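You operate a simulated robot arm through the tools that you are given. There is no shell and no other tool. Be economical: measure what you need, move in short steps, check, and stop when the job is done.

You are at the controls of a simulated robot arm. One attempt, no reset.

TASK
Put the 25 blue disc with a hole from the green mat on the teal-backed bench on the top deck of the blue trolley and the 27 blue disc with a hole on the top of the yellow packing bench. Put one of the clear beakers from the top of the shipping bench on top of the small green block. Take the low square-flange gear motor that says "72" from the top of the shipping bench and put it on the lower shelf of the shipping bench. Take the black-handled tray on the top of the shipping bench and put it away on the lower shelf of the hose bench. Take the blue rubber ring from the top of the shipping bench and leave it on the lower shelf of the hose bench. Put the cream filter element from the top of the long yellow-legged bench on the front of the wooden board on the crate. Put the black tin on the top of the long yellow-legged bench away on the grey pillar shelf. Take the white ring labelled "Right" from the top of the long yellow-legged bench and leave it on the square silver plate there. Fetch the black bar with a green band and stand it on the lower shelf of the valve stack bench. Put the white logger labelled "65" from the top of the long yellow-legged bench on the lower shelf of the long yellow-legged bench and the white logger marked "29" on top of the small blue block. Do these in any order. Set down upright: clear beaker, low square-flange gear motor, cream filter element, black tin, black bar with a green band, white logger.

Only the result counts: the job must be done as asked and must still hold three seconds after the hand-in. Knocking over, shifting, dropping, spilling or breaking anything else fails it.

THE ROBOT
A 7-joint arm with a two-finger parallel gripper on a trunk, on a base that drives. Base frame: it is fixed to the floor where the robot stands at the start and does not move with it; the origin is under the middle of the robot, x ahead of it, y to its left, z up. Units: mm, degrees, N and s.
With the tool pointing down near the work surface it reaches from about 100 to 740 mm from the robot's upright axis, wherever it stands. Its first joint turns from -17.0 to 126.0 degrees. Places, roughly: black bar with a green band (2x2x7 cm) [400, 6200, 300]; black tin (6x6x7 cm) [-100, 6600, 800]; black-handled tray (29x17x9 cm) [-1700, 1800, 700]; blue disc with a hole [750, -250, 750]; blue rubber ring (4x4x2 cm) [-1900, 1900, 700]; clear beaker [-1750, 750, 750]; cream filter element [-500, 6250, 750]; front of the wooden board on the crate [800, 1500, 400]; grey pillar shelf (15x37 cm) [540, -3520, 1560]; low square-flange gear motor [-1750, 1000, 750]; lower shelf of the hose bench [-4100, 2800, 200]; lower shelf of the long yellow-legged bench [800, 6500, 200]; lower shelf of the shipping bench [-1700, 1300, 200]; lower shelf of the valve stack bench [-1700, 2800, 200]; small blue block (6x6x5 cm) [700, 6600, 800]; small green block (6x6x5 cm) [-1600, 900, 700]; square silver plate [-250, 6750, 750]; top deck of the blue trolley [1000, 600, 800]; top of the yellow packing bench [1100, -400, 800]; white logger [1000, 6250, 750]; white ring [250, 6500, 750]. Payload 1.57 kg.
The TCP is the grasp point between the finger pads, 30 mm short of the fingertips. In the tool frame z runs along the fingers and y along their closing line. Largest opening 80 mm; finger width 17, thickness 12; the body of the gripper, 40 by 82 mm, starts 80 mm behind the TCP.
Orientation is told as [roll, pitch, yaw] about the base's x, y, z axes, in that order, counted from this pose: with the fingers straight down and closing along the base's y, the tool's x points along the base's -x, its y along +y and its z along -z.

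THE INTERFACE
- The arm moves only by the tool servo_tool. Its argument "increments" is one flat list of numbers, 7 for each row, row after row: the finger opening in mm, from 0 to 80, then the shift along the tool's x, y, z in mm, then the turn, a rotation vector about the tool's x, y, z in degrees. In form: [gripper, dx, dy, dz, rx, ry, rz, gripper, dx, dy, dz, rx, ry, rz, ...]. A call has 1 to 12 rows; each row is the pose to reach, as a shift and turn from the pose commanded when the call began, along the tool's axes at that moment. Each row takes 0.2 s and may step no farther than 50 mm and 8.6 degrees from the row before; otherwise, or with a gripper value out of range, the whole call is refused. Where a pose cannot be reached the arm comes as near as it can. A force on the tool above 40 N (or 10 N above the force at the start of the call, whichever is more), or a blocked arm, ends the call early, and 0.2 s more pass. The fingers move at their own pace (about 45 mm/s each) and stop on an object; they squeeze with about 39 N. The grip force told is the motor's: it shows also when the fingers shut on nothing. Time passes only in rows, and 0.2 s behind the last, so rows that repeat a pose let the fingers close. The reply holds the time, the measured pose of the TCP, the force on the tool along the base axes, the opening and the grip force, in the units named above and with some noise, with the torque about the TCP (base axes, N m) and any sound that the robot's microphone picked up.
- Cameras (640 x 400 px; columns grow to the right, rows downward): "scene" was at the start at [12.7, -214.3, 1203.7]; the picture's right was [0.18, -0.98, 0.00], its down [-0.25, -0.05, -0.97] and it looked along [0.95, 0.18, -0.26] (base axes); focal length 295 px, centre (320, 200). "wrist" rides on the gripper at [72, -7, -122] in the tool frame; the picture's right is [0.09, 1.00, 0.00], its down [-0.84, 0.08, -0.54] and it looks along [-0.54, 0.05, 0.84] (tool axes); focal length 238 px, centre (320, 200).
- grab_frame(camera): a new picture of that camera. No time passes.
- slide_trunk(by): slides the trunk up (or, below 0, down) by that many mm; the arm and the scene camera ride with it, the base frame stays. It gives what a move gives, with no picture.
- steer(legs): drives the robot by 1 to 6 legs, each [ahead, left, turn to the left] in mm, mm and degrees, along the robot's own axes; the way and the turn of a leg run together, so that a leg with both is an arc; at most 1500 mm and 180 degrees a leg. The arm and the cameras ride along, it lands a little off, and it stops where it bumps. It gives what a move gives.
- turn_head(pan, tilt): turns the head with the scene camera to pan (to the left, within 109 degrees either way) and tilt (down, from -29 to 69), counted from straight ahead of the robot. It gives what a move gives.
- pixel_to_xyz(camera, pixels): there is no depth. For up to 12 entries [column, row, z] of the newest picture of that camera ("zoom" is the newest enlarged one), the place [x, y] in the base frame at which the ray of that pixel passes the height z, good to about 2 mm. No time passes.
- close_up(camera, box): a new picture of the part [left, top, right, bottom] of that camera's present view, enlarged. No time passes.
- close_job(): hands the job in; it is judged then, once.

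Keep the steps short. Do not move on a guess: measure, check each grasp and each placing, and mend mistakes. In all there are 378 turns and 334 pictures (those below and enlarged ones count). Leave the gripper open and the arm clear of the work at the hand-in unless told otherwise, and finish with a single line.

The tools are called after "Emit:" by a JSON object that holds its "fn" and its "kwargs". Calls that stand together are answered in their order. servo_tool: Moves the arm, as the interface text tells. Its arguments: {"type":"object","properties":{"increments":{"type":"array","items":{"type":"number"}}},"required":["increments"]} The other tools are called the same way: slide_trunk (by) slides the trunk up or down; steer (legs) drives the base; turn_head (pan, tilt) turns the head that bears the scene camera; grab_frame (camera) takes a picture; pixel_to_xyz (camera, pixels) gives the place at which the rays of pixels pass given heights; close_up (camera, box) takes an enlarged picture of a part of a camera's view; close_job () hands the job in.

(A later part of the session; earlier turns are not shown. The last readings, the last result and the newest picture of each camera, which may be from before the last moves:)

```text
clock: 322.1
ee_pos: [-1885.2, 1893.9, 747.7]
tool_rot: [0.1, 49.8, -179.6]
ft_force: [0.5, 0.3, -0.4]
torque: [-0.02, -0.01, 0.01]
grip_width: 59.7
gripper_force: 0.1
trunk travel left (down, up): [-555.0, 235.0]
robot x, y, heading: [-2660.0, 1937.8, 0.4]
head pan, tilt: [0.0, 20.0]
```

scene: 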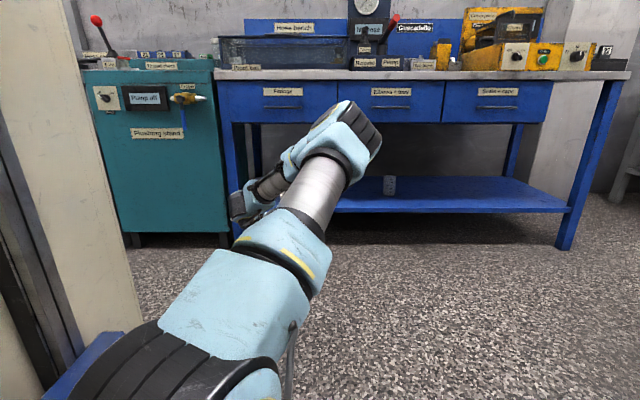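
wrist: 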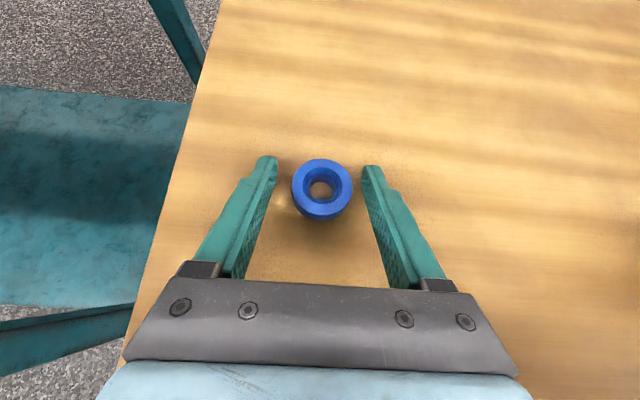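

Emit:
{"fn": "grab_frame", "kwargs": {"camera": "wrist"}}

Emit:
{"fn": "close_up", "kwargs": {"camera": "wrist", "box": [250, 150, 330, 220]}}

```text
194 pictures are left
```

wrist: 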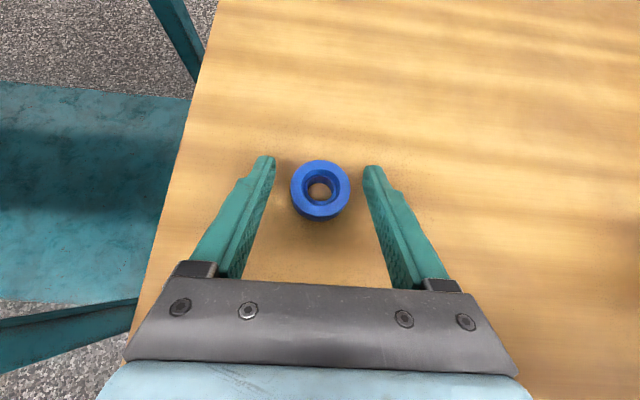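

```text
5.71 times, centred on (290, 185) of wrist
```

zoom: 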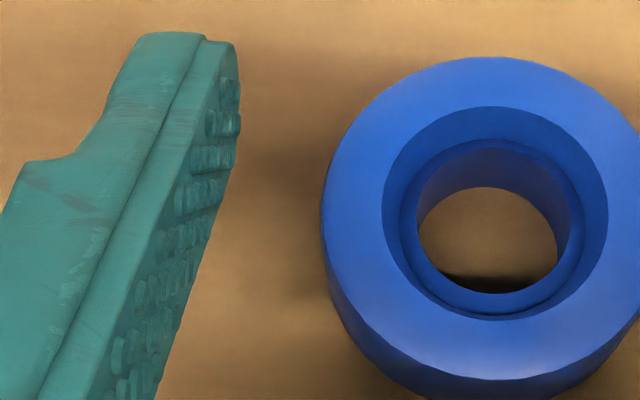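

Nothing visible there; possibly the fingertips reach lower than I computed. I test by closing here: width ≈42 means the ring is held.

Emit:
{"fn": "servo_tool", "kwargs": {"increments": [45, -1.5, 0, 1.3, 0, 0, 0, 30, -1.5, 0, 1.3, 0, 0, 0, 30, -1.5, 0, 1.3, 0, 0, 0, 30, -1.5, 0, 1.3, 0, 0, 0]}}

Emit:
{"fn": "grab_frame", "kwargs": {"camera": "wrist"}}

```text
clock: 323.1
ee_pos: [-1887.4, 1894.4, 745.7]
tool_rot: [0.1, 49.7, -179.5]
ft_force: [0.1, 0.6, 0.7]
torque: [-0.04, -0.04, 0.01]
grip_width: 38.1
gripper_force: 36.4
trunk travel left (down, up): [-555.0, 235.0]
robot x, y, heading: [-2658.6, 1937.3, 0.5]
head pan, tilt: [0.0, 20.0]
```

```text
192 pictures are left
```

wrist: 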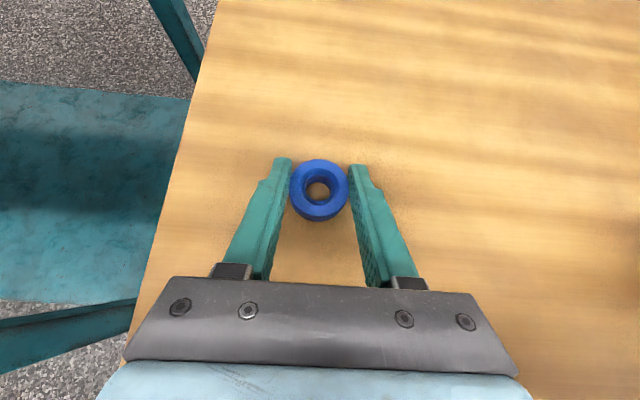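

Ring is held (38 mm). Lift and check.

Emit:
{"fn": "slide_trunk", "kwargs": {"by": 150}}

Emit:
{"fn": "grab_frame", "kwargs": {"camera": "wrist"}}

```text
clock: 324.9
ee_pos: [-1886.2, 1894.0, 897.2]
tool_rot: [0.1, 49.7, -179.6]
ft_force: [0.5, -0.1, -1.3]
torque: [0.0, 0.0, 0.01]
grip_width: 37.8
gripper_force: 39.0
trunk travel left (down, up): [-705.0, 85.0]
robot x, y, heading: [-2656.2, 1938.4, 0.6]
head pan, tilt: [0.0, 20.0]
```

```text
191 pictures are left
```

wrist: 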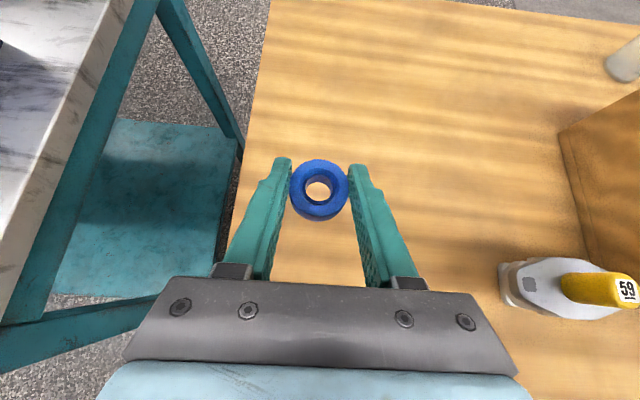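

Held. I back off, turn around, go to y≈2500 in front of the hose bench.

Emit:
{"fn": "steer", "kwargs": {"legs": [[-350, 0, 0], [0, 0, 179.5], [0, -558, 0]]}}

Emit:
{"fn": "slide_trunk", "kwargs": {"by": -400}}

Emit:
{"fn": "slide_trunk", "kwargs": {"by": -200}}

Emit:
{"fn": "grab_frame", "kwargs": {"camera": "scene"}}

Emit:
{"fn": "grab_frame", "kwargs": {"camera": "wrist"}}

```text
clock: 337.3
ee_pos: [-3790.5, 2525.8, 896.7]
tool_rot: [0.1, 49.7, 0.9]
ft_force: [-0.2, -0.2, -1.0]
torque: [0.0, 0.02, -0.02]
grip_width: 38.0
gripper_force: 38.6
trunk travel left (down, up): [-705.0, 85.0]
robot x, y, heading: [-3021.8, 2490.8, -179.1]
head pan, tilt: [0.0, 20.0]
```

```text
clock: 341.1
ee_pos: [-3791.2, 2526.0, 496.5]
tool_rot: [0.1, 49.7, 1.1]
ft_force: [-0.6, 0.0, 0.0]
torque: [-0.02, 0.0, -0.02]
grip_width: 37.8
gripper_force: 38.7
trunk travel left (down, up): [-305.0, 485.0]
robot x, y, heading: [-3022.3, 2492.9, -178.7]
head pan, tilt: [0.0, 20.0]
```

```text
clock: 343.3
ee_pos: [-3791.8, 2525.5, 296.4]
tool_rot: [0.0, 49.7, 1.0]
ft_force: [-0.3, 0.3, -0.8]
torque: [0.01, -0.03, -0.01]
grip_width: 38.0
gripper_force: 39.0
trunk travel left (down, up): [-105.0, 685.0]
robot x, y, heading: [-3022.2, 2492.0, -179.2]
head pan, tilt: [0.0, 20.0]
```

```text
190 pictures are left
```

scene: 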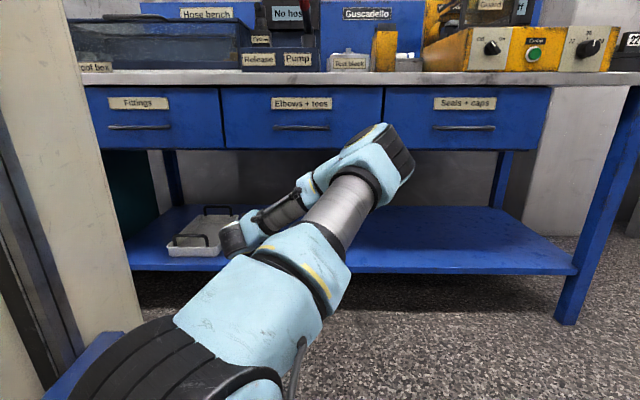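

```text
189 pictures are left
```

wrist: 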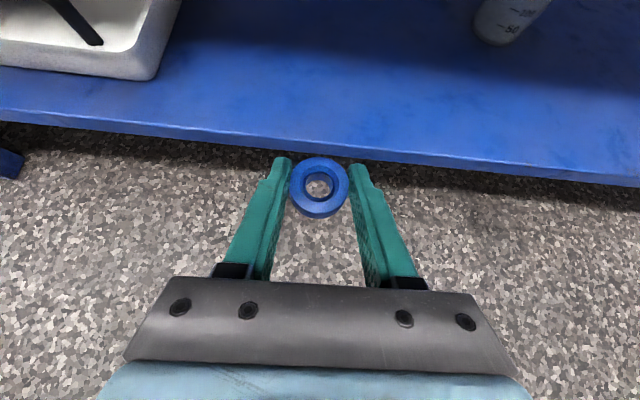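

Tray and beaker visible with free space between. Extend arm 100 mm, then drive 90.

Emit:
{"fn": "servo_tool", "kwargs": {"increments": [30, 32, 0, 38, 0, 0, 0, 30, 64, 0, 77, 0, 0, 0]}}

Emit:
{"fn": "steer", "kwargs": {"legs": [[95, 0, 0]]}}

Emit:
{"fn": "servo_tool", "kwargs": {"increments": [30, -23, 0, 19.3, 0, 0, 0, 30, -32, 0, 27, 0, 0, 0, 30, -35, 0, 29.5, 0, 0, 0, 30, -38, 0, 32, 0, 0, 0, 30, -40.6, 0, 34, 0, 0, 0, 30, -43, 0, 36, 0, 0, 0, 30, -45, 0, 38, 0, 0, 0]}}

Emit:
{"fn": "grab_frame", "kwargs": {"camera": "wrist"}}

```text
refused: row 2 steps farther than a row can; nothing moved
```

```text
clock: 344.4
ee_pos: [-3888.1, 2522.7, 296.0]
tool_rot: [0.1, 49.8, 1.1]
ft_force: [-0.2, 0.2, 0.2]
torque: [0.01, -0.02, -0.02]
grip_width: 37.8
gripper_force: 39.1
trunk travel left (down, up): [-105.0, 685.0]
robot x, y, heading: [-3116.0, 2494.5, -179.1]
head pan, tilt: [0.0, 20.0]
```

```text
clock: 345.8
ee_pos: [-3887.7, 2523.1, 246.5]
tool_rot: [0.2, 50.1, 1.1]
ft_force: [10.9, 3.5, 16.7]
torque: [0.02, -0.24, 0.03]
grip_width: 37.5
gripper_force: 39.1
trunk travel left (down, up): [-105.0, 685.0]
robot x, y, heading: [-3115.7, 2488.1, -179.6]
head pan, tilt: [0.0, 20.0]
stopped in row 6: the force on the tool passed its limit at 45 N (the readings are from after the stop); the commanded pose is now the measured one
```

```text
188 pictures are left
```

wrist: 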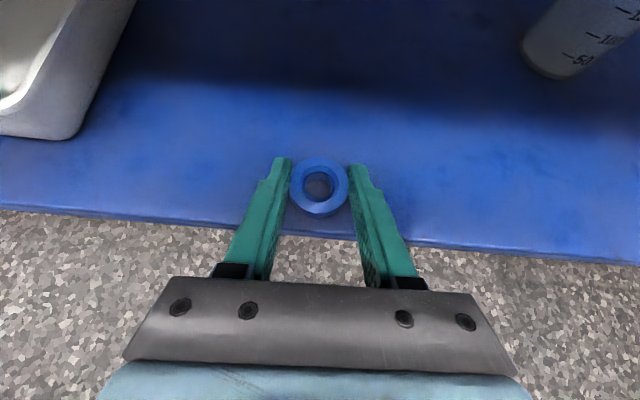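

The extension was refused, so the ring is just at the shelf edge. I lift 25 mm, move in 80 mm, and lower again.

Emit:
{"fn": "servo_tool", "kwargs": {"increments": [30, 19, 0, -16, 0, 0, 0, 30, 45, 0, 14, 0, 0, 0, 30, 71, 0, 45, 0, 0, 0, 30, 60, 0, 54, 0, 0, 0, 30, 55, 0, 58.5, 0, 0, 0, 30, 52, 0, 61, 0, 0, 0, 30, 50, 0, 63, 0, 0, 0, 30, 48, 0, 64.5, 0, 0, 0]}}

Emit:
{"fn": "grab_frame", "kwargs": {"camera": "wrist"}}

```text
clock: 347.5
ee_pos: [-3969.9, 2521.7, 245.2]
tool_rot: [0.1, 50.6, 1.2]
ft_force: [7.1, 1.8, 15.5]
torque: [-0.01, -0.21, 0.0]
grip_width: 37.8
gripper_force: 38.8
trunk travel left (down, up): [-105.0, 685.0]
robot x, y, heading: [-3110.5, 2489.4, -179.0]
head pan, tilt: [0.0, 20.0]
stopped in row 8: the force on the tool passed its limit at 44 N (the readings are from after the stop); the commanded pose is now the measured one
```

```text
187 pictures are left
```

wrist: 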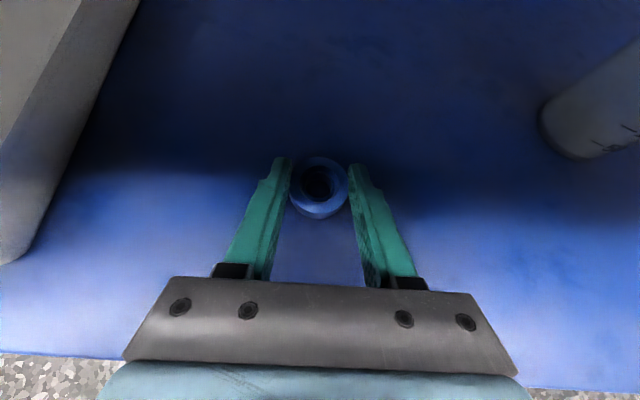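

Ring on the shelf, well inside. Release, lift and back out.

Emit:
{"fn": "servo_tool", "kwargs": {"increments": [55, 0, 0, 0, 0, 0, 0, 65, 0, 0, 0, 0, 0, 0, 65, 0, 0, 0, 0, 0, 0, 65, 25, 0, -21, 0, 0, 0, 65, 45, 0, -40, 0, 0, 0]}}

Emit:
{"fn": "grab_frame", "kwargs": {"camera": "wrist"}}

Emit:
{"fn": "steer", "kwargs": {"legs": [[-450, 0, -0.8]]}}

Emit:
{"fn": "grab_frame", "kwargs": {"camera": "scene"}}

```text
clock: 348.7
ee_pos: [-3967.1, 2522.5, 305.0]
tool_rot: [0.3, 50.3, 1.2]
ft_force: [0.3, -0.4, 0.8]
torque: [-0.01, -0.02, -0.03]
grip_width: 64.8
gripper_force: 0.1
trunk travel left (down, up): [-105.0, 685.0]
robot x, y, heading: [-3116.0, 2495.1, -179.0]
head pan, tilt: [0.0, 20.0]
```

```text
186 pictures are left
```

wrist: 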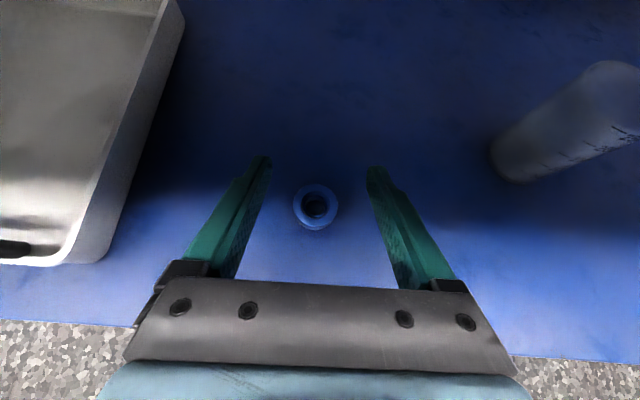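

```text
clock: 351.4
ee_pos: [-3517.5, 2540.5, 303.8]
tool_rot: [0.2, 50.2, 0.3]
ft_force: [-1.1, 0.4, -0.5]
torque: [0.01, 0.02, -0.03]
grip_width: 64.8
gripper_force: 0.1
trunk travel left (down, up): [-105.0, 685.0]
robot x, y, heading: [-2669.9, 2496.3, -180.0]
head pan, tilt: [0.0, 20.0]
```

```text
185 pictures are left
```

scene: 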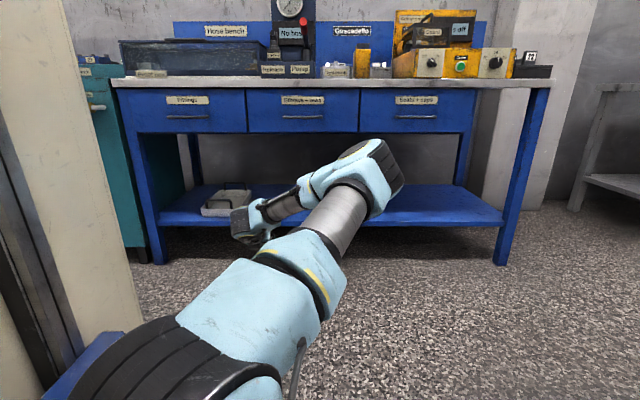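

Ring and tray are done. Next the long yellow-legged bench at y≈6500. I raise, retract, move off and turn to face +y.

Emit:
{"fn": "slide_trunk", "kwargs": {"by": 400}}

Emit:
{"fn": "servo_tool", "kwargs": {"increments": [65, -31, 0, -38, 0, 0, 0, 65, -62, 0, -76, 0, 0, 0, 65, -93, 0, -114, 0, 0, 0, 65, -124, 0, -152, 0, 0, 0]}}

Emit:
{"fn": "slide_trunk", "kwargs": {"by": 285}}

Emit:
{"fn": "steer", "kwargs": {"legs": [[0, -1300, 0], [0, 0, -90]]}}

Emit:
{"fn": "turn_head", "kwargs": {"pan": 0, "tilt": 15}}

Emit:
{"fn": "grab_frame", "kwargs": {"camera": "scene"}}

Emit:
{"fn": "turn_head", "kwargs": {"pan": -55, "tilt": 15}}

Emit:
{"fn": "grab_frame", "kwargs": {"camera": "scene"}}

```text
clock: 355.3
ee_pos: [-3517.2, 2539.3, 705.6]
tool_rot: [0.2, 50.3, 0.2]
ft_force: [0.5, 0.1, 0.2]
torque: [-0.01, 0.0, -0.04]
grip_width: 64.9
gripper_force: 0.0
trunk travel left (down, up): [-505.0, 285.0]
robot x, y, heading: [-2666.5, 2494.4, -179.7]
head pan, tilt: [0.0, 20.0]
```

```text
clock: 356.3
ee_pos: [-3320.6, 2540.8, 706.8]
tool_rot: [0.1, 50.3, 0.1]
ft_force: [-0.5, -0.3, -1.1]
torque: [0.0, 0.02, 0.02]
grip_width: 64.8
gripper_force: 0.0
trunk travel left (down, up): [-505.0, 285.0]
robot x, y, heading: [-2667.9, 2494.3, -179.9]
head pan, tilt: [0.0, 20.0]
```

```text
clock: 359.1
ee_pos: [-3321.8, 2540.8, 990.0]
tool_rot: [0.2, 50.3, 0.2]
ft_force: [0.8, -0.3, 0.4]
torque: [-0.02, -0.01, -0.01]
grip_width: 65.0
gripper_force: 0.0
trunk travel left (down, up): [-790.0, 0.0]
robot x, y, heading: [-2666.9, 2493.9, -179.7]
head pan, tilt: [0.0, 20.0]
```

```text
clock: 369.5
ee_pos: [-2600.1, 4452.2, 991.7]
tool_rot: [0.2, 50.4, -91.0]
ft_force: [0.3, -0.3, -0.4]
torque: [0.01, 0.01, 0.0]
grip_width: 65.1
gripper_force: 0.0
trunk travel left (down, up): [-790.0, 0.0]
robot x, y, heading: [-2656.6, 3797.8, 89.0]
head pan, tilt: [0.0, 20.0]
```

```text
clock: 370.2
ee_pos: [-2601.1, 4452.7, 991.7]
tool_rot: [0.3, 50.3, -91.0]
ft_force: [-0.2, -0.5, -0.6]
torque: [0.0, 0.02, -0.01]
grip_width: 65.1
gripper_force: 0.0
trunk travel left (down, up): [-790.0, 0.0]
robot x, y, heading: [-2658.1, 3799.7, 88.8]
head pan, tilt: [0.0, 15.0]
```

```text
184 pictures are left
```

scene: 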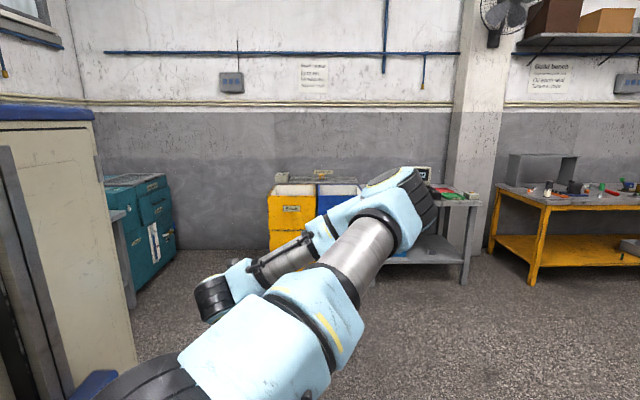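

```text
clock: 371.4
ee_pos: [-2600.4, 4452.3, 991.4]
tool_rot: [0.2, 50.3, -90.9]
ft_force: [0.2, -0.3, -0.5]
torque: [-0.01, -0.01, 0.0]
grip_width: 65.0
gripper_force: 0.0
trunk travel left (down, up): [-790.0, 0.0]
robot x, y, heading: [-2657.5, 3797.2, 88.9]
head pan, tilt: [-55.0, 15.0]
```

```text
183 pictures are left
```

scene: 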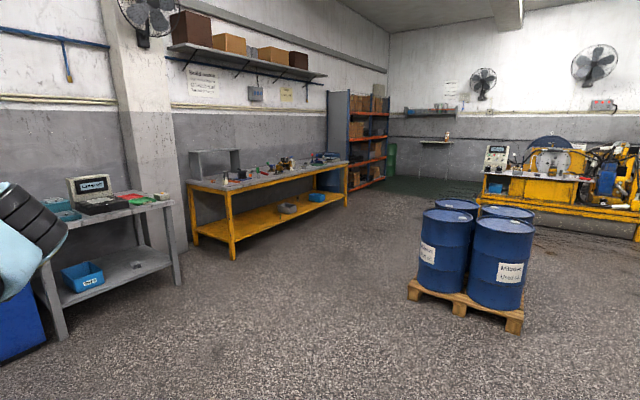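

Emit:
{"fn": "pixel_to_xyz", "kwargs": {"camera": "scene", "pixels": [[233, 258, 0], [346, 205, 0], [410, 300, 0], [510, 332, 0], [66, 335, 0], [178, 283, 0], [240, 188, 750], [197, 240, 0]]}}

Emit:
{"fn": "close_up", "kwargs": {"camera": "scene", "box": [170, 130, 360, 260]}}

```text
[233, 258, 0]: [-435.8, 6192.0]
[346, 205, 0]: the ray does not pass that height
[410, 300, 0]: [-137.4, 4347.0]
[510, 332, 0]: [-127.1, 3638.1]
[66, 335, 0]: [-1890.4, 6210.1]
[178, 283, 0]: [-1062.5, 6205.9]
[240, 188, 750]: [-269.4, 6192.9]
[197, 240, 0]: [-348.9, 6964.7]
```

```text
3.08 times, centred on (265, 195) of scene
```

zoom: 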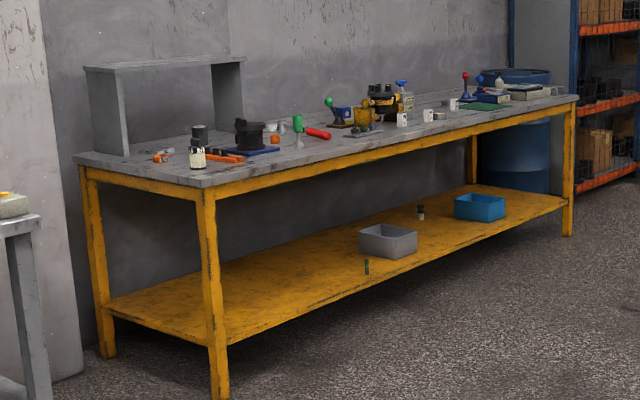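

The long bench front is at y≈6190, x from -436 on. The black bar stands on its lower shelf near the front. I drive to (-500, 5300) facing it.

Emit:
{"fn": "steer", "kwargs": {"legs": [[1450, 0, 1], [0, -1450, 0], [0, -750, 0]]}}

Emit:
{"fn": "turn_head", "kwargs": {"pan": -20, "tilt": 25}}

Emit:
{"fn": "grab_frame", "kwargs": {"camera": "scene"}}

Emit:
{"fn": "grab_frame", "kwargs": {"camera": "wrist"}}

```text
clock: 389.2
ee_pos: [-379.2, 5899.2, 992.3]
tool_rot: [0.2, 50.3, -90.6]
ft_force: [0.3, -0.1, -0.5]
torque: [0.03, -0.02, -0.01]
grip_width: 64.8
gripper_force: 0.0
trunk travel left (down, up): [-790.0, 0.0]
robot x, y, heading: [-430.2, 5247.2, 89.6]
head pan, tilt: [-55.0, 15.0]
```

```text
clock: 390.2
ee_pos: [-378.0, 5898.9, 991.0]
tool_rot: [0.2, 50.3, -90.6]
ft_force: [-0.5, 0.2, 0.1]
torque: [-0.03, 0.03, 0.0]
grip_width: 65.0
gripper_force: 0.0
trunk travel left (down, up): [-790.0, 0.0]
robot x, y, heading: [-436.7, 5238.5, 89.2]
head pan, tilt: [-20.0, 25.0]
```

```text
181 pictures are left
```

scene: 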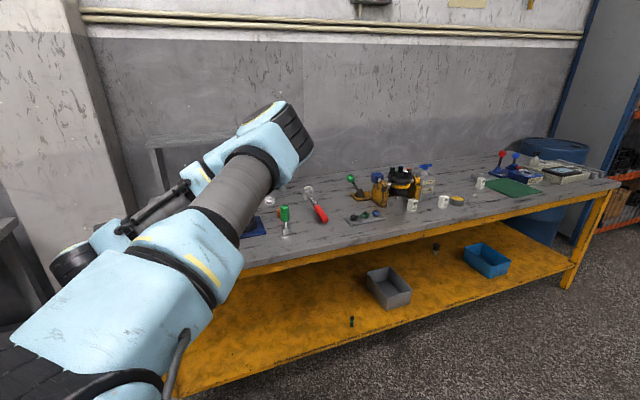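

```text
180 pictures are left
```

wrist: 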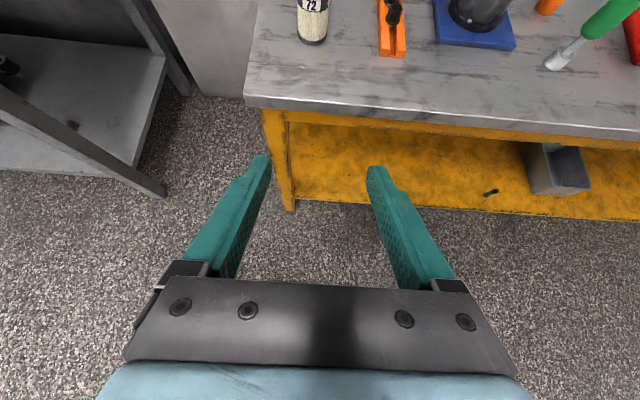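

Emit:
{"fn": "close_up", "kwargs": {"camera": "scene", "box": [240, 150, 440, 260]}}

Emit:
{"fn": "close_up", "kwargs": {"camera": "scene", "box": [420, 140, 620, 260]}}

Emit:
{"fn": "pixel_to_xyz", "kwargs": {"camera": "scene", "pixels": [[352, 325, 250], [300, 265, 770], [590, 192, 770], [370, 345, 250], [412, 212, 790], [443, 207, 790], [480, 188, 790], [352, 325, 300], [260, 262, 770]]}}

Emit:
{"fn": "pixel_to_xyz", "kwargs": {"camera": "wrist", "pixels": [[247, 106, 770], [500, 125, 770], [247, 106, 750], [491, 193, 250], [491, 193, 300], [400, 204, 250], [312, 42, 770]]}}

```text
3.20 times, centred on (340, 205) of scene
```

zoom: 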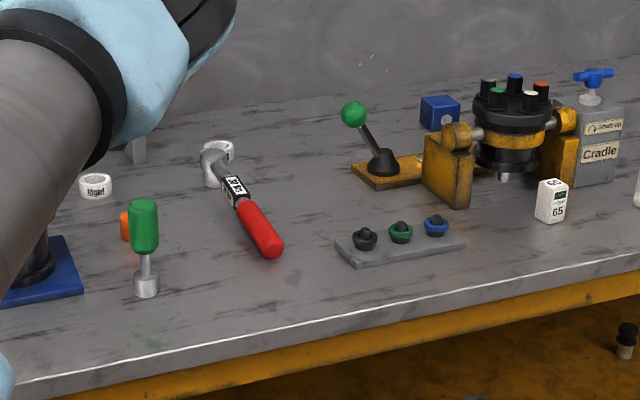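

```text
3.20 times, centred on (520, 200) of scene
```

zoom: 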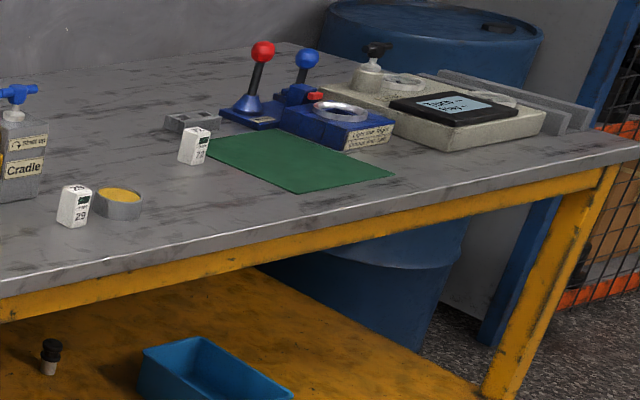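

```text
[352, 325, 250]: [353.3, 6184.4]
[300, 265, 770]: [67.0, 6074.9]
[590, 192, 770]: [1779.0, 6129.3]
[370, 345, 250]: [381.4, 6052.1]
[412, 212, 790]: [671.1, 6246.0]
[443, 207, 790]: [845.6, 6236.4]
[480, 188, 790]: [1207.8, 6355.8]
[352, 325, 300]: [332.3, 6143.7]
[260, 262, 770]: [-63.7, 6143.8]
```

```text
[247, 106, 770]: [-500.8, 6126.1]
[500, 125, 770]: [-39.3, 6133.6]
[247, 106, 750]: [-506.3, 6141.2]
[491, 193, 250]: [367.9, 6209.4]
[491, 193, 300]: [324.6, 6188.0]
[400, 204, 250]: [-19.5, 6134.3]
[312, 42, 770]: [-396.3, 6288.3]
```

I move to face the loggers: right 1040, ahead 350.

Emit:
{"fn": "steer", "kwargs": {"legs": [[0, -1040, 0.6], [350, 0, 0]]}}

Emit:
{"fn": "grab_frame", "kwargs": {"camera": "wrist"}}

Emit:
{"fn": "turn_head", "kwargs": {"pan": 0, "tilt": 30}}

Emit:
{"fn": "grab_frame", "kwargs": {"camera": "scene"}}

```text
clock: 397.4
ee_pos: [646.3, 6245.4, 992.1]
tool_rot: [0.2, 50.4, -89.6]
ft_force: [1.2, 0.1, -0.3]
torque: [0.0, 0.02, -0.01]
grip_width: 65.0
gripper_force: 0.1
trunk travel left (down, up): [-790.0, 0.0]
robot x, y, heading: [604.8, 5587.2, 90.3]
head pan, tilt: [-20.0, 25.0]
```

```text
177 pictures are left
```

wrist: 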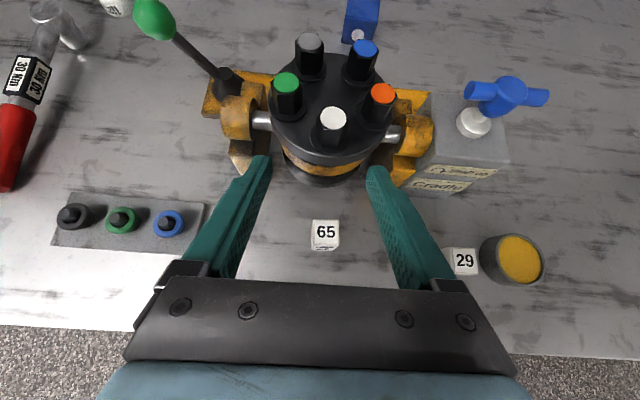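

```text
clock: 398.2
ee_pos: [647.0, 6245.5, 992.1]
tool_rot: [0.2, 50.3, -89.6]
ft_force: [0.2, -0.7, -0.1]
torque: [-0.02, -0.04, -0.02]
grip_width: 64.8
gripper_force: 0.0
trunk travel left (down, up): [-790.0, 0.0]
robot x, y, heading: [603.5, 5591.4, 90.4]
head pan, tilt: [0.0, 30.0]
```

```text
176 pictures are left
```

scene: 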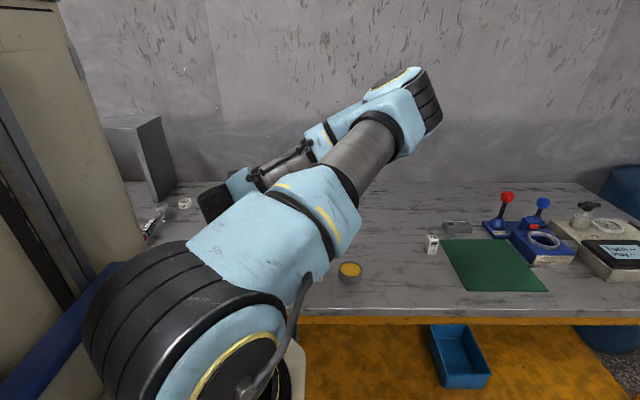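

Emit:
{"fn": "pixel_to_xyz", "kwargs": {"camera": "wrist", "pixels": [[325, 232, 810], [325, 250, 750], [464, 260, 810], [361, 18, 800], [361, 42, 750], [332, 115, 880], [366, 48, 880], [428, 140, 800], [215, 110, 770], [510, 90, 880], [300, 328, 750]]}}

Emit:
{"fn": "close_up", "kwargs": {"camera": "wrist", "box": [200, 0, 520, 270]}}

```text
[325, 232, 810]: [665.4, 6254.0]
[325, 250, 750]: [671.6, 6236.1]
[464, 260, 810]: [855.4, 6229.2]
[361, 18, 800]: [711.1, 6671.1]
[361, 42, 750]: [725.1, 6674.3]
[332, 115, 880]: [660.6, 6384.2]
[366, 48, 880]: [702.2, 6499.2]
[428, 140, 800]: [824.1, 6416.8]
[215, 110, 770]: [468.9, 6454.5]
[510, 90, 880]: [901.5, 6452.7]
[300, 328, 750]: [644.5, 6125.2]
```

```text
1.48 times, centred on (360, 135) of wrist
```

zoom: 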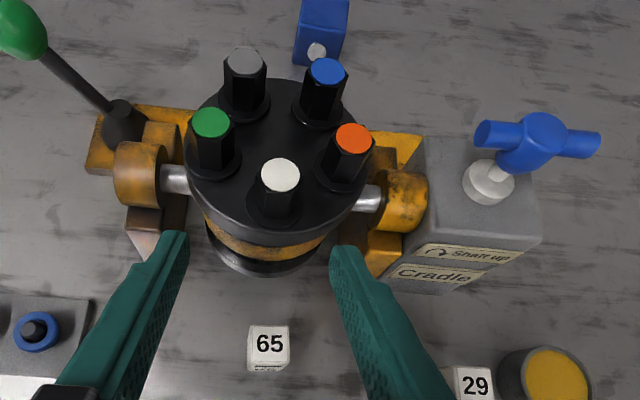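

Logger 65 at about (668, 6254); logger 29 at (855, 6229); blue block behind the cradle near (720, 6680). First logger 65: lower 130 mm and align.

Emit:
{"fn": "slide_trunk", "kwargs": {"by": -120}}

Emit:
{"fn": "servo_tool", "kwargs": {"increments": [70, 0, 20, 0, 0, 0, 0]}}

Emit:
{"fn": "grab_frame", "kwargs": {"camera": "wrist"}}

```text
clock: 399.8
ee_pos: [645.8, 6246.6, 870.9]
tool_rot: [0.2, 50.3, -89.5]
ft_force: [0.3, -0.2, -0.6]
torque: [-0.04, 0.0, 0.0]
grip_width: 64.9
gripper_force: 0.1
trunk travel left (down, up): [-670.0, 120.0]
robot x, y, heading: [601.6, 5589.4, 90.3]
head pan, tilt: [0.0, 30.0]
```

```text
clock: 400.1
ee_pos: [667.2, 6245.3, 872.5]
tool_rot: [0.1, 50.2, -89.5]
ft_force: [-0.4, 0.0, -0.3]
torque: [0.0, 0.02, -0.01]
grip_width: 70.0
gripper_force: 0.1
trunk travel left (down, up): [-670.0, 120.0]
robot x, y, heading: [603.8, 5586.8, 90.1]
head pan, tilt: [0.0, 30.0]
```

```text
174 pictures are left
```

wrist: 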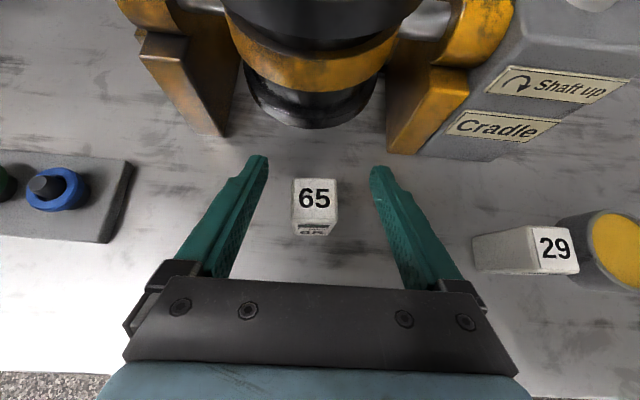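

Emit:
{"fn": "pixel_to_xyz", "kwargs": {"camera": "wrist", "pixels": [[314, 199, 810], [314, 199, 800], [292, 180, 805], [336, 180, 805], [338, 221, 805], [293, 221, 805], [313, 236, 750]]}}

Emit:
{"fn": "close_up", "kwargs": {"camera": "wrist", "box": [270, 160, 360, 250]}}

Emit:
{"fn": "close_up", "kwargs": {"camera": "wrist", "box": [450, 190, 640, 320]}}

```text
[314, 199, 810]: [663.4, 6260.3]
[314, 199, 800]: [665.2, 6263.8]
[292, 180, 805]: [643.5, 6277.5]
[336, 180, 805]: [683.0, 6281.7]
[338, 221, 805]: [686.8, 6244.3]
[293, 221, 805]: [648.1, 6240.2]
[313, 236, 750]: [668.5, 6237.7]
```

```text
4.44 times, centred on (315, 205) of wrist
```

zoom: 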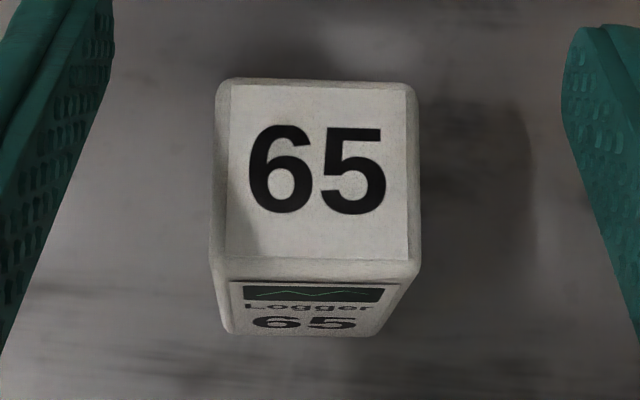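

```text
3.08 times, centred on (545, 255) of wrist
```

zoom: 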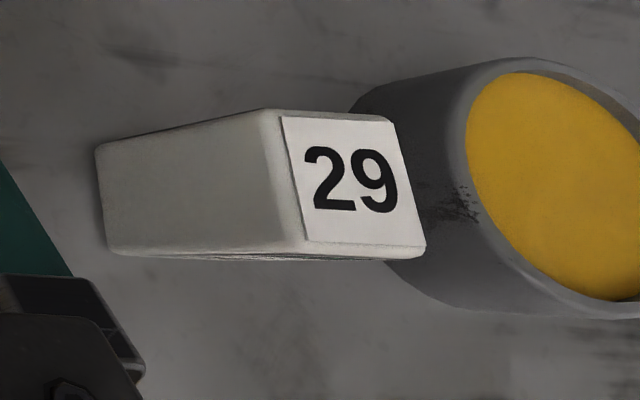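

Logger 65 centre (665, 6261), 40 mm wide, top ≈805. I descend straight and close.

Emit:
{"fn": "servo_tool", "kwargs": {"increments": [70, -26, -1, 24, 0, 0, 0, 70, -44, -1, 40, 0, 0, 0, 70, -51, -1, 47, 0, 0, 0, 30, -51, -1, 47, 0, 0, 0, 30, -51, -1, 47, 0, 0, 0, 30, -51, -1, 47, 0, 0, 0]}}

Emit:
{"fn": "grab_frame", "kwargs": {"camera": "wrist"}}

```text
clock: 400.7
ee_pos: [664.8, 6247.6, 824.5]
tool_rot: [0.1, 51.0, -89.6]
ft_force: [1.3, -9.7, 11.7]
torque: [-0.06, 0.39, 0.29]
grip_width: 68.3
gripper_force: 0.0
trunk travel left (down, up): [-670.0, 120.0]
robot x, y, heading: [603.2, 5594.8, 90.2]
head pan, tilt: [0.0, 30.0]
stopped in row 2: the force on the tool passed its limit at 52 N (the readings are from after the stop); the commanded pose is now the measured one
```

```text
171 pictures are left
```

wrist: 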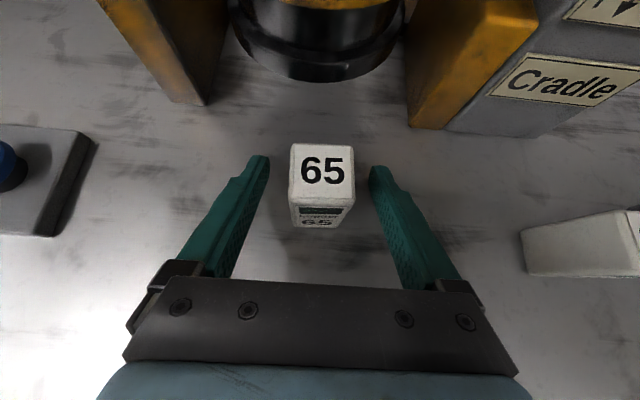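

The bench top is really about 778, so the fingers are already at the table, straddling the logger. I rise 3 mm and close.

Emit:
{"fn": "servo_tool", "kwargs": {"increments": [70, 2.3, 0, -1.9, 0, -0.8, 0, 40, 2.3, 0, -1.9, 0, -0.8, 0, 30, 2.3, 0, -1.9, 0, -0.8, 0, 30, 2.3, 0, -1.9, 0, -0.8, 0, 30, 2.3, 0, -1.9, 0, -0.8, 0]}}

Emit:
{"fn": "slide_trunk", "kwargs": {"by": 50}}

Emit:
{"fn": "grab_frame", "kwargs": {"camera": "wrist"}}

```text
clock: 401.9
ee_pos: [665.5, 6246.9, 827.5]
tool_rot: [0.2, 50.0, -89.7]
ft_force: [0.3, -0.1, -0.7]
torque: [0.01, 0.03, -0.02]
grip_width: 31.0
gripper_force: 0.9
trunk travel left (down, up): [-670.0, 120.0]
robot x, y, heading: [602.8, 5591.1, 90.2]
head pan, tilt: [0.0, 30.0]
```

```text
clock: 402.9
ee_pos: [666.8, 6248.6, 877.5]
tool_rot: [0.1, 50.0, -89.6]
ft_force: [-0.7, -0.1, -0.8]
torque: [0.0, 0.0, 0.0]
grip_width: 30.9
gripper_force: 0.2
trunk travel left (down, up): [-720.0, 70.0]
robot x, y, heading: [605.7, 5589.5, 90.4]
head pan, tilt: [0.0, 30.0]
```

```text
170 pictures are left
```

wrist: 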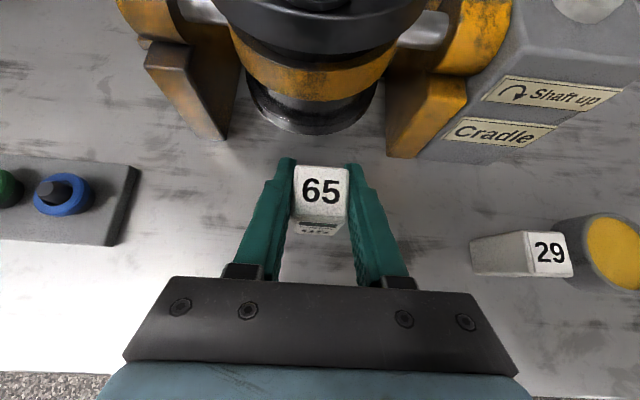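

The logger is lifted but only lightly held since 30 was commanded. I close further to squeeze.

Emit:
{"fn": "servo_tool", "kwargs": {"increments": [10, 0, 0, 0, 0, 0, 0, 10, 0, 0, 0, 0, 0, 0, 10, 0, 0, 0, 0, 0, 0]}}

Emit:
{"fn": "grab_frame", "kwargs": {"camera": "wrist"}}

```text
clock: 403.6
ee_pos: [666.7, 6249.1, 875.8]
tool_rot: [0.2, 50.0, -89.6]
ft_force: [0.5, 0.3, -0.2]
torque: [-0.01, -0.01, 0.06]
grip_width: 30.5
gripper_force: 39.2
trunk travel left (down, up): [-720.0, 70.0]
robot x, y, heading: [599.1, 5591.3, 90.3]
head pan, tilt: [0.0, 30.0]
```

```text
169 pictures are left
```

wrist: 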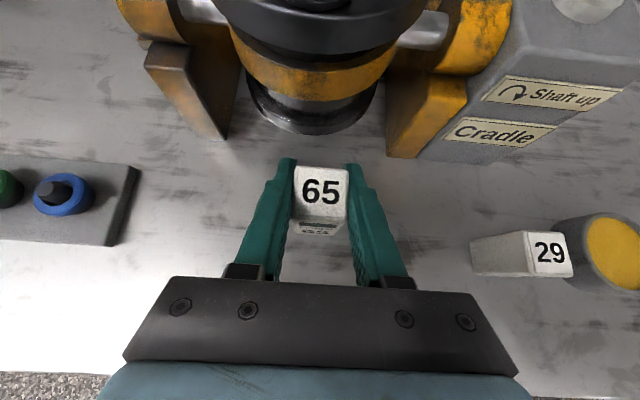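

Held firmly. I back out 450 mm and lower in front of the bench to view the lower shelf.

Emit:
{"fn": "slide_trunk", "kwargs": {"by": 50}}

Emit:
{"fn": "steer", "kwargs": {"legs": [[-450, 0, -0.3]]}}

Emit:
{"fn": "slide_trunk", "kwargs": {"by": -400}}

Emit:
{"fn": "grab_frame", "kwargs": {"camera": "wrist"}}

Emit:
{"fn": "grab_frame", "kwargs": {"camera": "scene"}}

```text
clock: 404.6
ee_pos: [665.9, 6248.5, 927.2]
tool_rot: [0.2, 49.9, -89.6]
ft_force: [-0.2, 0.9, -0.9]
torque: [-0.01, -0.02, 0.03]
grip_width: 30.4
gripper_force: 39.3
trunk travel left (down, up): [-770.0, 20.0]
robot x, y, heading: [606.2, 5588.1, 90.3]
head pan, tilt: [0.0, 30.0]
```

```text
clock: 407.3
ee_pos: [669.0, 5795.9, 927.2]
tool_rot: [0.2, 50.0, -89.8]
ft_force: [0.0, -0.2, -1.2]
torque: [0.01, 0.03, 0.0]
grip_width: 30.1
gripper_force: 38.8
trunk travel left (down, up): [-770.0, 20.0]
robot x, y, heading: [608.0, 5133.6, 89.9]
head pan, tilt: [0.0, 30.0]
```

```text
clock: 411.1
ee_pos: [668.7, 5793.8, 527.5]
tool_rot: [0.3, 49.9, -89.9]
ft_force: [0.0, 0.8, -0.2]
torque: [-0.01, -0.05, 0.03]
grip_width: 30.1
gripper_force: 39.5
trunk travel left (down, up): [-370.0, 420.0]
robot x, y, heading: [605.2, 5137.0, 90.0]
head pan, tilt: [0.0, 30.0]
```

```text
168 pictures are left
```

wrist: 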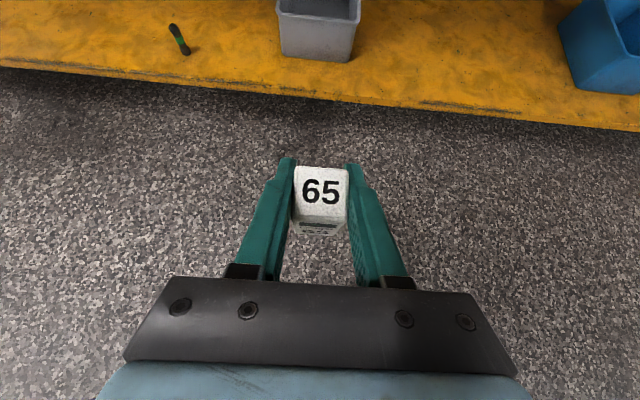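

```text
167 pictures are left
```

scene: 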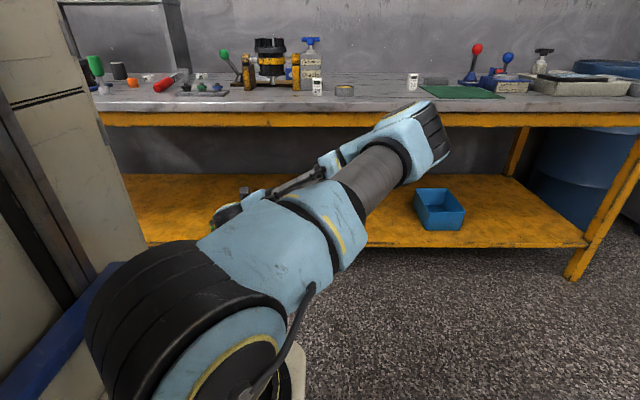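

Emit:
{"fn": "pixel_to_xyz", "kwargs": {"camera": "wrist", "pixels": [[400, 104, 200], [400, 104, 250], [183, 54, 220], [183, 54, 250], [355, 62, 220], [580, 90, 220], [450, 80, 220]]}}

Emit:
{"fn": "pixel_to_xyz", "kwargs": {"camera": "scene", "pixels": [[500, 246, 200], [500, 246, 220], [500, 246, 250], [575, 278, 0], [420, 228, 220], [465, 230, 220], [300, 115, 700], [300, 107, 760]]}}

```text
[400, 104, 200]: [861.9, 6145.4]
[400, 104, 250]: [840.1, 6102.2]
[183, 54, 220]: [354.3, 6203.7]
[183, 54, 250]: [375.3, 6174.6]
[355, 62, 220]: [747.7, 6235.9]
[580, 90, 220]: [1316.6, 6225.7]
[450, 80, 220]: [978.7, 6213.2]
```

```text
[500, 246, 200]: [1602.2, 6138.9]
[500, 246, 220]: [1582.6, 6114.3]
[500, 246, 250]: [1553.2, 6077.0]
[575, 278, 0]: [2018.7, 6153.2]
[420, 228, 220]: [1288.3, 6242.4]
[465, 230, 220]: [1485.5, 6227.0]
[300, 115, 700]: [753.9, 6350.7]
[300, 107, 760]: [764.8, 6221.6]
```

Shelf z≈200, front y≈6145; free between the grey and blue bins. Go right 230, extend the arm 200, lower.

Emit:
{"fn": "steer", "kwargs": {"legs": [[0, -230, 0]]}}

Emit:
{"fn": "servo_tool", "kwargs": {"increments": [10, 32, 0, 38, 0, 0, 0, 10, 64, 0, 76, 0, 0, 0, 10, 96, 0, 114, 0, 0, 0, 10, 128, 0, 152, 0, 0, 0]}}

Emit:
{"fn": "slide_trunk", "kwargs": {"by": -235}}

Emit:
{"fn": "steer", "kwargs": {"legs": [[205, 0, 0]]}}

Emit:
{"fn": "grab_frame", "kwargs": {"camera": "wrist"}}

Emit:
{"fn": "grab_frame", "kwargs": {"camera": "scene"}}

```text
clock: 412.9
ee_pos: [897.0, 5795.5, 527.2]
tool_rot: [0.2, 50.0, -89.7]
ft_force: [0.4, 0.4, -0.9]
torque: [0.01, -0.03, -0.03]
grip_width: 30.5
gripper_force: 39.2
trunk travel left (down, up): [-370.0, 420.0]
robot x, y, heading: [836.4, 5134.6, 90.0]
head pan, tilt: [0.0, 30.0]
```

```text
clock: 413.9
ee_pos: [898.9, 5994.6, 526.4]
tool_rot: [0.0, 50.0, -89.7]
ft_force: [0.3, 0.9, -1.0]
torque: [-0.05, -0.01, 0.0]
grip_width: 30.3
gripper_force: 38.7
trunk travel left (down, up): [-370.0, 420.0]
robot x, y, heading: [836.2, 5132.7, 90.0]
head pan, tilt: [0.0, 30.0]
```

```text
clock: 416.3
ee_pos: [897.1, 5994.8, 292.7]
tool_rot: [0.1, 50.0, -89.7]
ft_force: [-1.0, 0.2, -0.4]
torque: [0.0, 0.02, -0.04]
grip_width: 30.1
gripper_force: 38.9
trunk travel left (down, up): [-135.0, 655.0]
robot x, y, heading: [832.0, 5135.5, 90.1]
head pan, tilt: [0.0, 30.0]
```

```text
clock: 417.9
ee_pos: [897.2, 6201.5, 292.5]
tool_rot: [0.2, 50.1, -89.7]
ft_force: [-0.5, -0.3, -0.9]
torque: [0.0, -0.01, -0.01]
grip_width: 30.2
gripper_force: 38.5
trunk travel left (down, up): [-135.0, 655.0]
robot x, y, heading: [828.6, 5345.2, 90.0]
head pan, tilt: [0.0, 30.0]
```

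```text
166 pictures are left
```

wrist: 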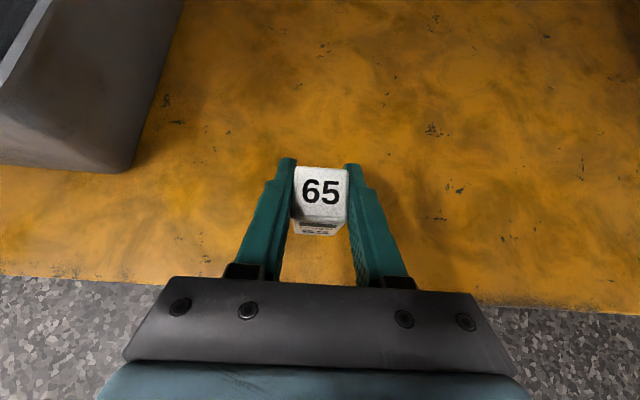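

```text
165 pictures are left
```

scene: 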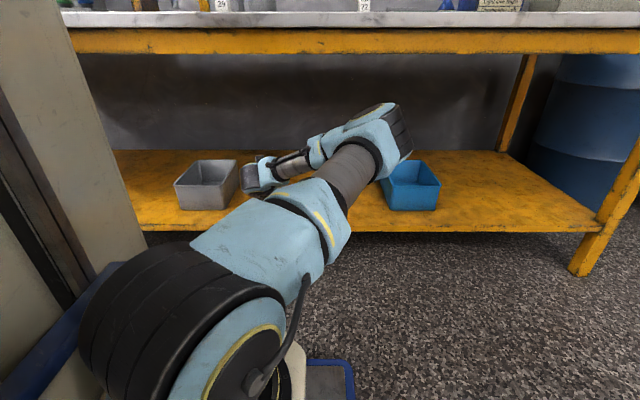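

Logger is over the shelf (about 60 mm in). I add 20 mm forward and lower in guarded steps.

Emit:
{"fn": "servo_tool", "kwargs": {"increments": [10, 13, 0, 15, 0, 0, 0, 10, -10, 0, 34, 0, 0, 0, 10, -14.5, 0, 38, 0, 0, 0, 10, -17, 0, 40, 0, 0, 0, 10, -19, 0, 42, 0, 0, 0, 10, -21, 0, 43.5, 0, 0, 0, 10, -23, 0, 45, 0, 0, 0, 10, -25, 0, 46.5, 0, 0, 0, 10, -27, 0, 48, 0, 0, 0]}}

Emit:
{"fn": "grab_frame", "kwargs": {"camera": "wrist"}}

```text
clock: 419.9
ee_pos: [896.4, 6223.1, 245.8]
tool_rot: [0.1, 50.4, -89.8]
ft_force: [-0.3, -1.4, 10.9]
torque: [-0.09, 0.04, -0.01]
grip_width: 29.9
gripper_force: 39.5
trunk travel left (down, up): [-135.0, 655.0]
robot x, y, heading: [832.9, 5344.3, 90.0]
head pan, tilt: [0.0, 30.0]
stopped in row 9: the force on the tool passed its limit at 44 N (the readings are from after the stop); the commanded pose is now the measured one
```

```text
164 pictures are left
```

wrist: 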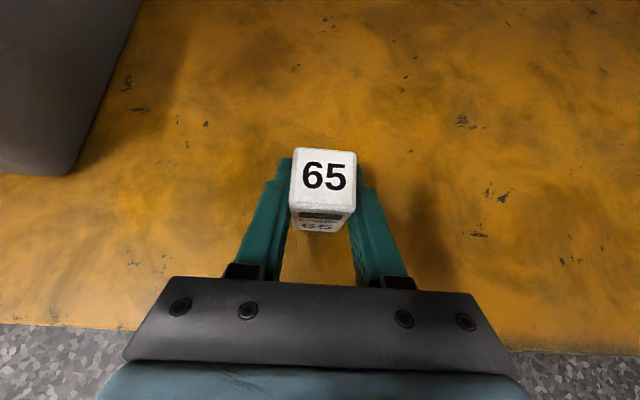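

Standing on the shelf. Release and retract upward/back.

Emit:
{"fn": "servo_tool", "kwargs": {"increments": [35, 0, 0, 0, 0, 0, 0, 60, 0, 0, 0, 0, 0, 0, 60, 0, 0, 0, 0, 0, 0, 60, 0, 0, -40, 0, 0, 0, 60, 10, 0, -85, 0, 0, 0]}}

Emit:
{"fn": "grab_frame", "kwargs": {"camera": "wrist"}}

```text
clock: 421.1
ee_pos: [896.7, 6163.2, 307.4]
tool_rot: [0.2, 50.1, -89.7]
ft_force: [-0.8, 0.1, 0.9]
torque: [0.01, 0.02, -0.03]
grip_width: 59.9
gripper_force: 0.1
trunk travel left (down, up): [-135.0, 655.0]
robot x, y, heading: [830.8, 5345.1, 90.3]
head pan, tilt: [0.0, 30.0]
```

```text
163 pictures are left
```

wrist: 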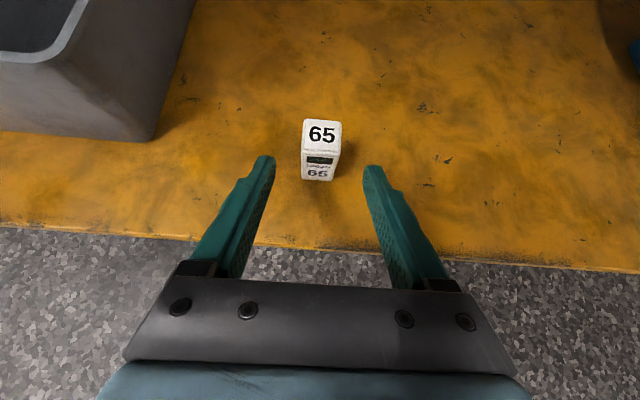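

Logger 65 done. Logger 29 sits tight against a tin on its right, so I'll first shift it: grip front-to-back with a vertical tool, set it in the free spot, then regrip. I back off, raise, retract, untilt.

Emit:
{"fn": "steer", "kwargs": {"legs": [[-250, 0, 0]]}}

Emit:
{"fn": "slide_trunk", "kwargs": {"by": 400}}

Emit:
{"fn": "servo_tool", "kwargs": {"increments": [60, -32, 0, -38, 0, 0, 0, 60, -64, 0, -76, 0, 0, 0, 60, -96, 0, -114, 0, 0, 0, 60, -128, 0, -152, 0, 0, 0]}}

Emit:
{"fn": "servo_tool", "kwargs": {"increments": [60, 0, 0, 0, 0, -8.4, 0, 60, 0, 0, 0, 0, -16.8, 0, 60, 0, 0, 0, 0, -25.2, 0, 60, 0, 0, 0, 0, -33.6, 0, 60, 0, 0, 0, 0, -42, 0, 60, 0, 0, 0, 0, -50, 0]}}

Emit:
{"fn": "servo_tool", "kwargs": {"increments": [60, 0, 0, 0, 0, 0, -8.5, 60, 0, 0, 0, 0, 0, -17, 60, 0, 0, 0, 0, 0, -25.5, 60, 0, 0, 0, 0, 0, -34, 60, 0, 0, 0, 0, 0, -42.5, 60, 0, 0, 0, 0, 0, -51, 60, 0, 0, 0, 0, 0, -59.5, 60, 0, 0, 0, 0, 0, -68, 60, 0, 0, 0, 0, 0, -76.5, 60, 0, 0, 0, 0, 0, -85, 60, 0, 0, 0, 0, 0, -90]}}

Emit:
{"fn": "slide_trunk", "kwargs": {"by": 250}}

```text
clock: 423.0
ee_pos: [896.4, 5911.0, 307.5]
tool_rot: [0.2, 50.2, -89.6]
ft_force: [0.5, 0.0, -0.3]
torque: [-0.03, -0.04, 0.02]
grip_width: 59.9
gripper_force: 0.1
trunk travel left (down, up): [-135.0, 655.0]
robot x, y, heading: [837.0, 5094.2, 90.1]
head pan, tilt: [0.0, 30.0]
```

```text
clock: 426.8
ee_pos: [895.6, 5911.3, 706.0]
tool_rot: [0.2, 50.2, -89.6]
ft_force: [1.0, 0.0, -0.1]
torque: [-0.02, 0.0, 0.01]
grip_width: 60.2
gripper_force: 0.0
trunk travel left (down, up): [-535.0, 255.0]
robot x, y, heading: [829.8, 5093.6, 90.1]
head pan, tilt: [0.0, 30.0]
```

```text
clock: 427.8
ee_pos: [896.9, 5712.9, 706.9]
tool_rot: [0.2, 50.4, -89.6]
ft_force: [0.1, 1.4, -0.4]
torque: [0.03, -0.04, 0.01]
grip_width: 60.1
gripper_force: 0.1
trunk travel left (down, up): [-535.0, 255.0]
robot x, y, heading: [833.5, 5096.0, 90.1]
head pan, tilt: [0.0, 30.0]
```

```text
clock: 429.2
ee_pos: [897.7, 5713.9, 705.4]
tool_rot: [-0.1, 0.3, -89.8]
ft_force: [-0.1, -0.2, -0.1]
torque: [0.01, 0.01, 0.0]
grip_width: 60.1
gripper_force: 0.0
trunk travel left (down, up): [-535.0, 255.0]
robot x, y, heading: [832.4, 5092.4, 90.0]
head pan, tilt: [0.0, 30.0]
```

```text
clock: 431.6
ee_pos: [897.8, 5712.9, 706.6]
tool_rot: [0.2, -0.2, 0.4]
ft_force: [1.2, 0.5, 0.0]
torque: [0.03, 0.01, 0.01]
grip_width: 60.2
gripper_force: 0.2
trunk travel left (down, up): [-535.0, 255.0]
robot x, y, heading: [831.6, 5094.3, 90.0]
head pan, tilt: [0.0, 30.0]
```

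```text
clock: 434.2
ee_pos: [897.4, 5713.3, 955.8]
tool_rot: [0.1, -0.1, 0.2]
ft_force: [0.0, -0.1, 0.3]
torque: [0.04, 0.02, -0.01]
grip_width: 60.0
gripper_force: 0.1
trunk travel left (down, up): [-785.0, 5.0]
robot x, y, heading: [835.6, 5091.5, 90.0]
head pan, tilt: [0.0, 30.0]
```

Now vertical, closing along y. Drive so the TCP is above logger 29.

Emit:
{"fn": "steer", "kwargs": {"legs": [[515, 42, 0]]}}

Emit:
{"fn": "grab_frame", "kwargs": {"camera": "wrist"}}

```text
clock: 437.2
ee_pos: [855.8, 6223.8, 956.0]
tool_rot: [0.3, -0.1, 0.4]
ft_force: [-0.6, -0.3, -0.7]
torque: [-0.03, 0.03, 0.0]
grip_width: 59.7
gripper_force: 0.1
trunk travel left (down, up): [-785.0, 5.0]
robot x, y, heading: [788.8, 5601.9, 90.2]
head pan, tilt: [0.0, 30.0]
```

```text
162 pictures are left
```

wrist: 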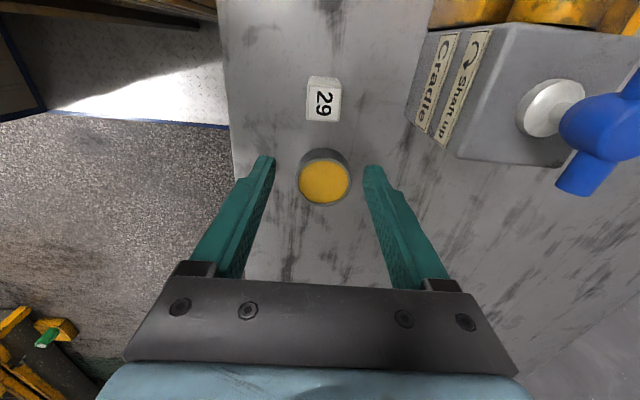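

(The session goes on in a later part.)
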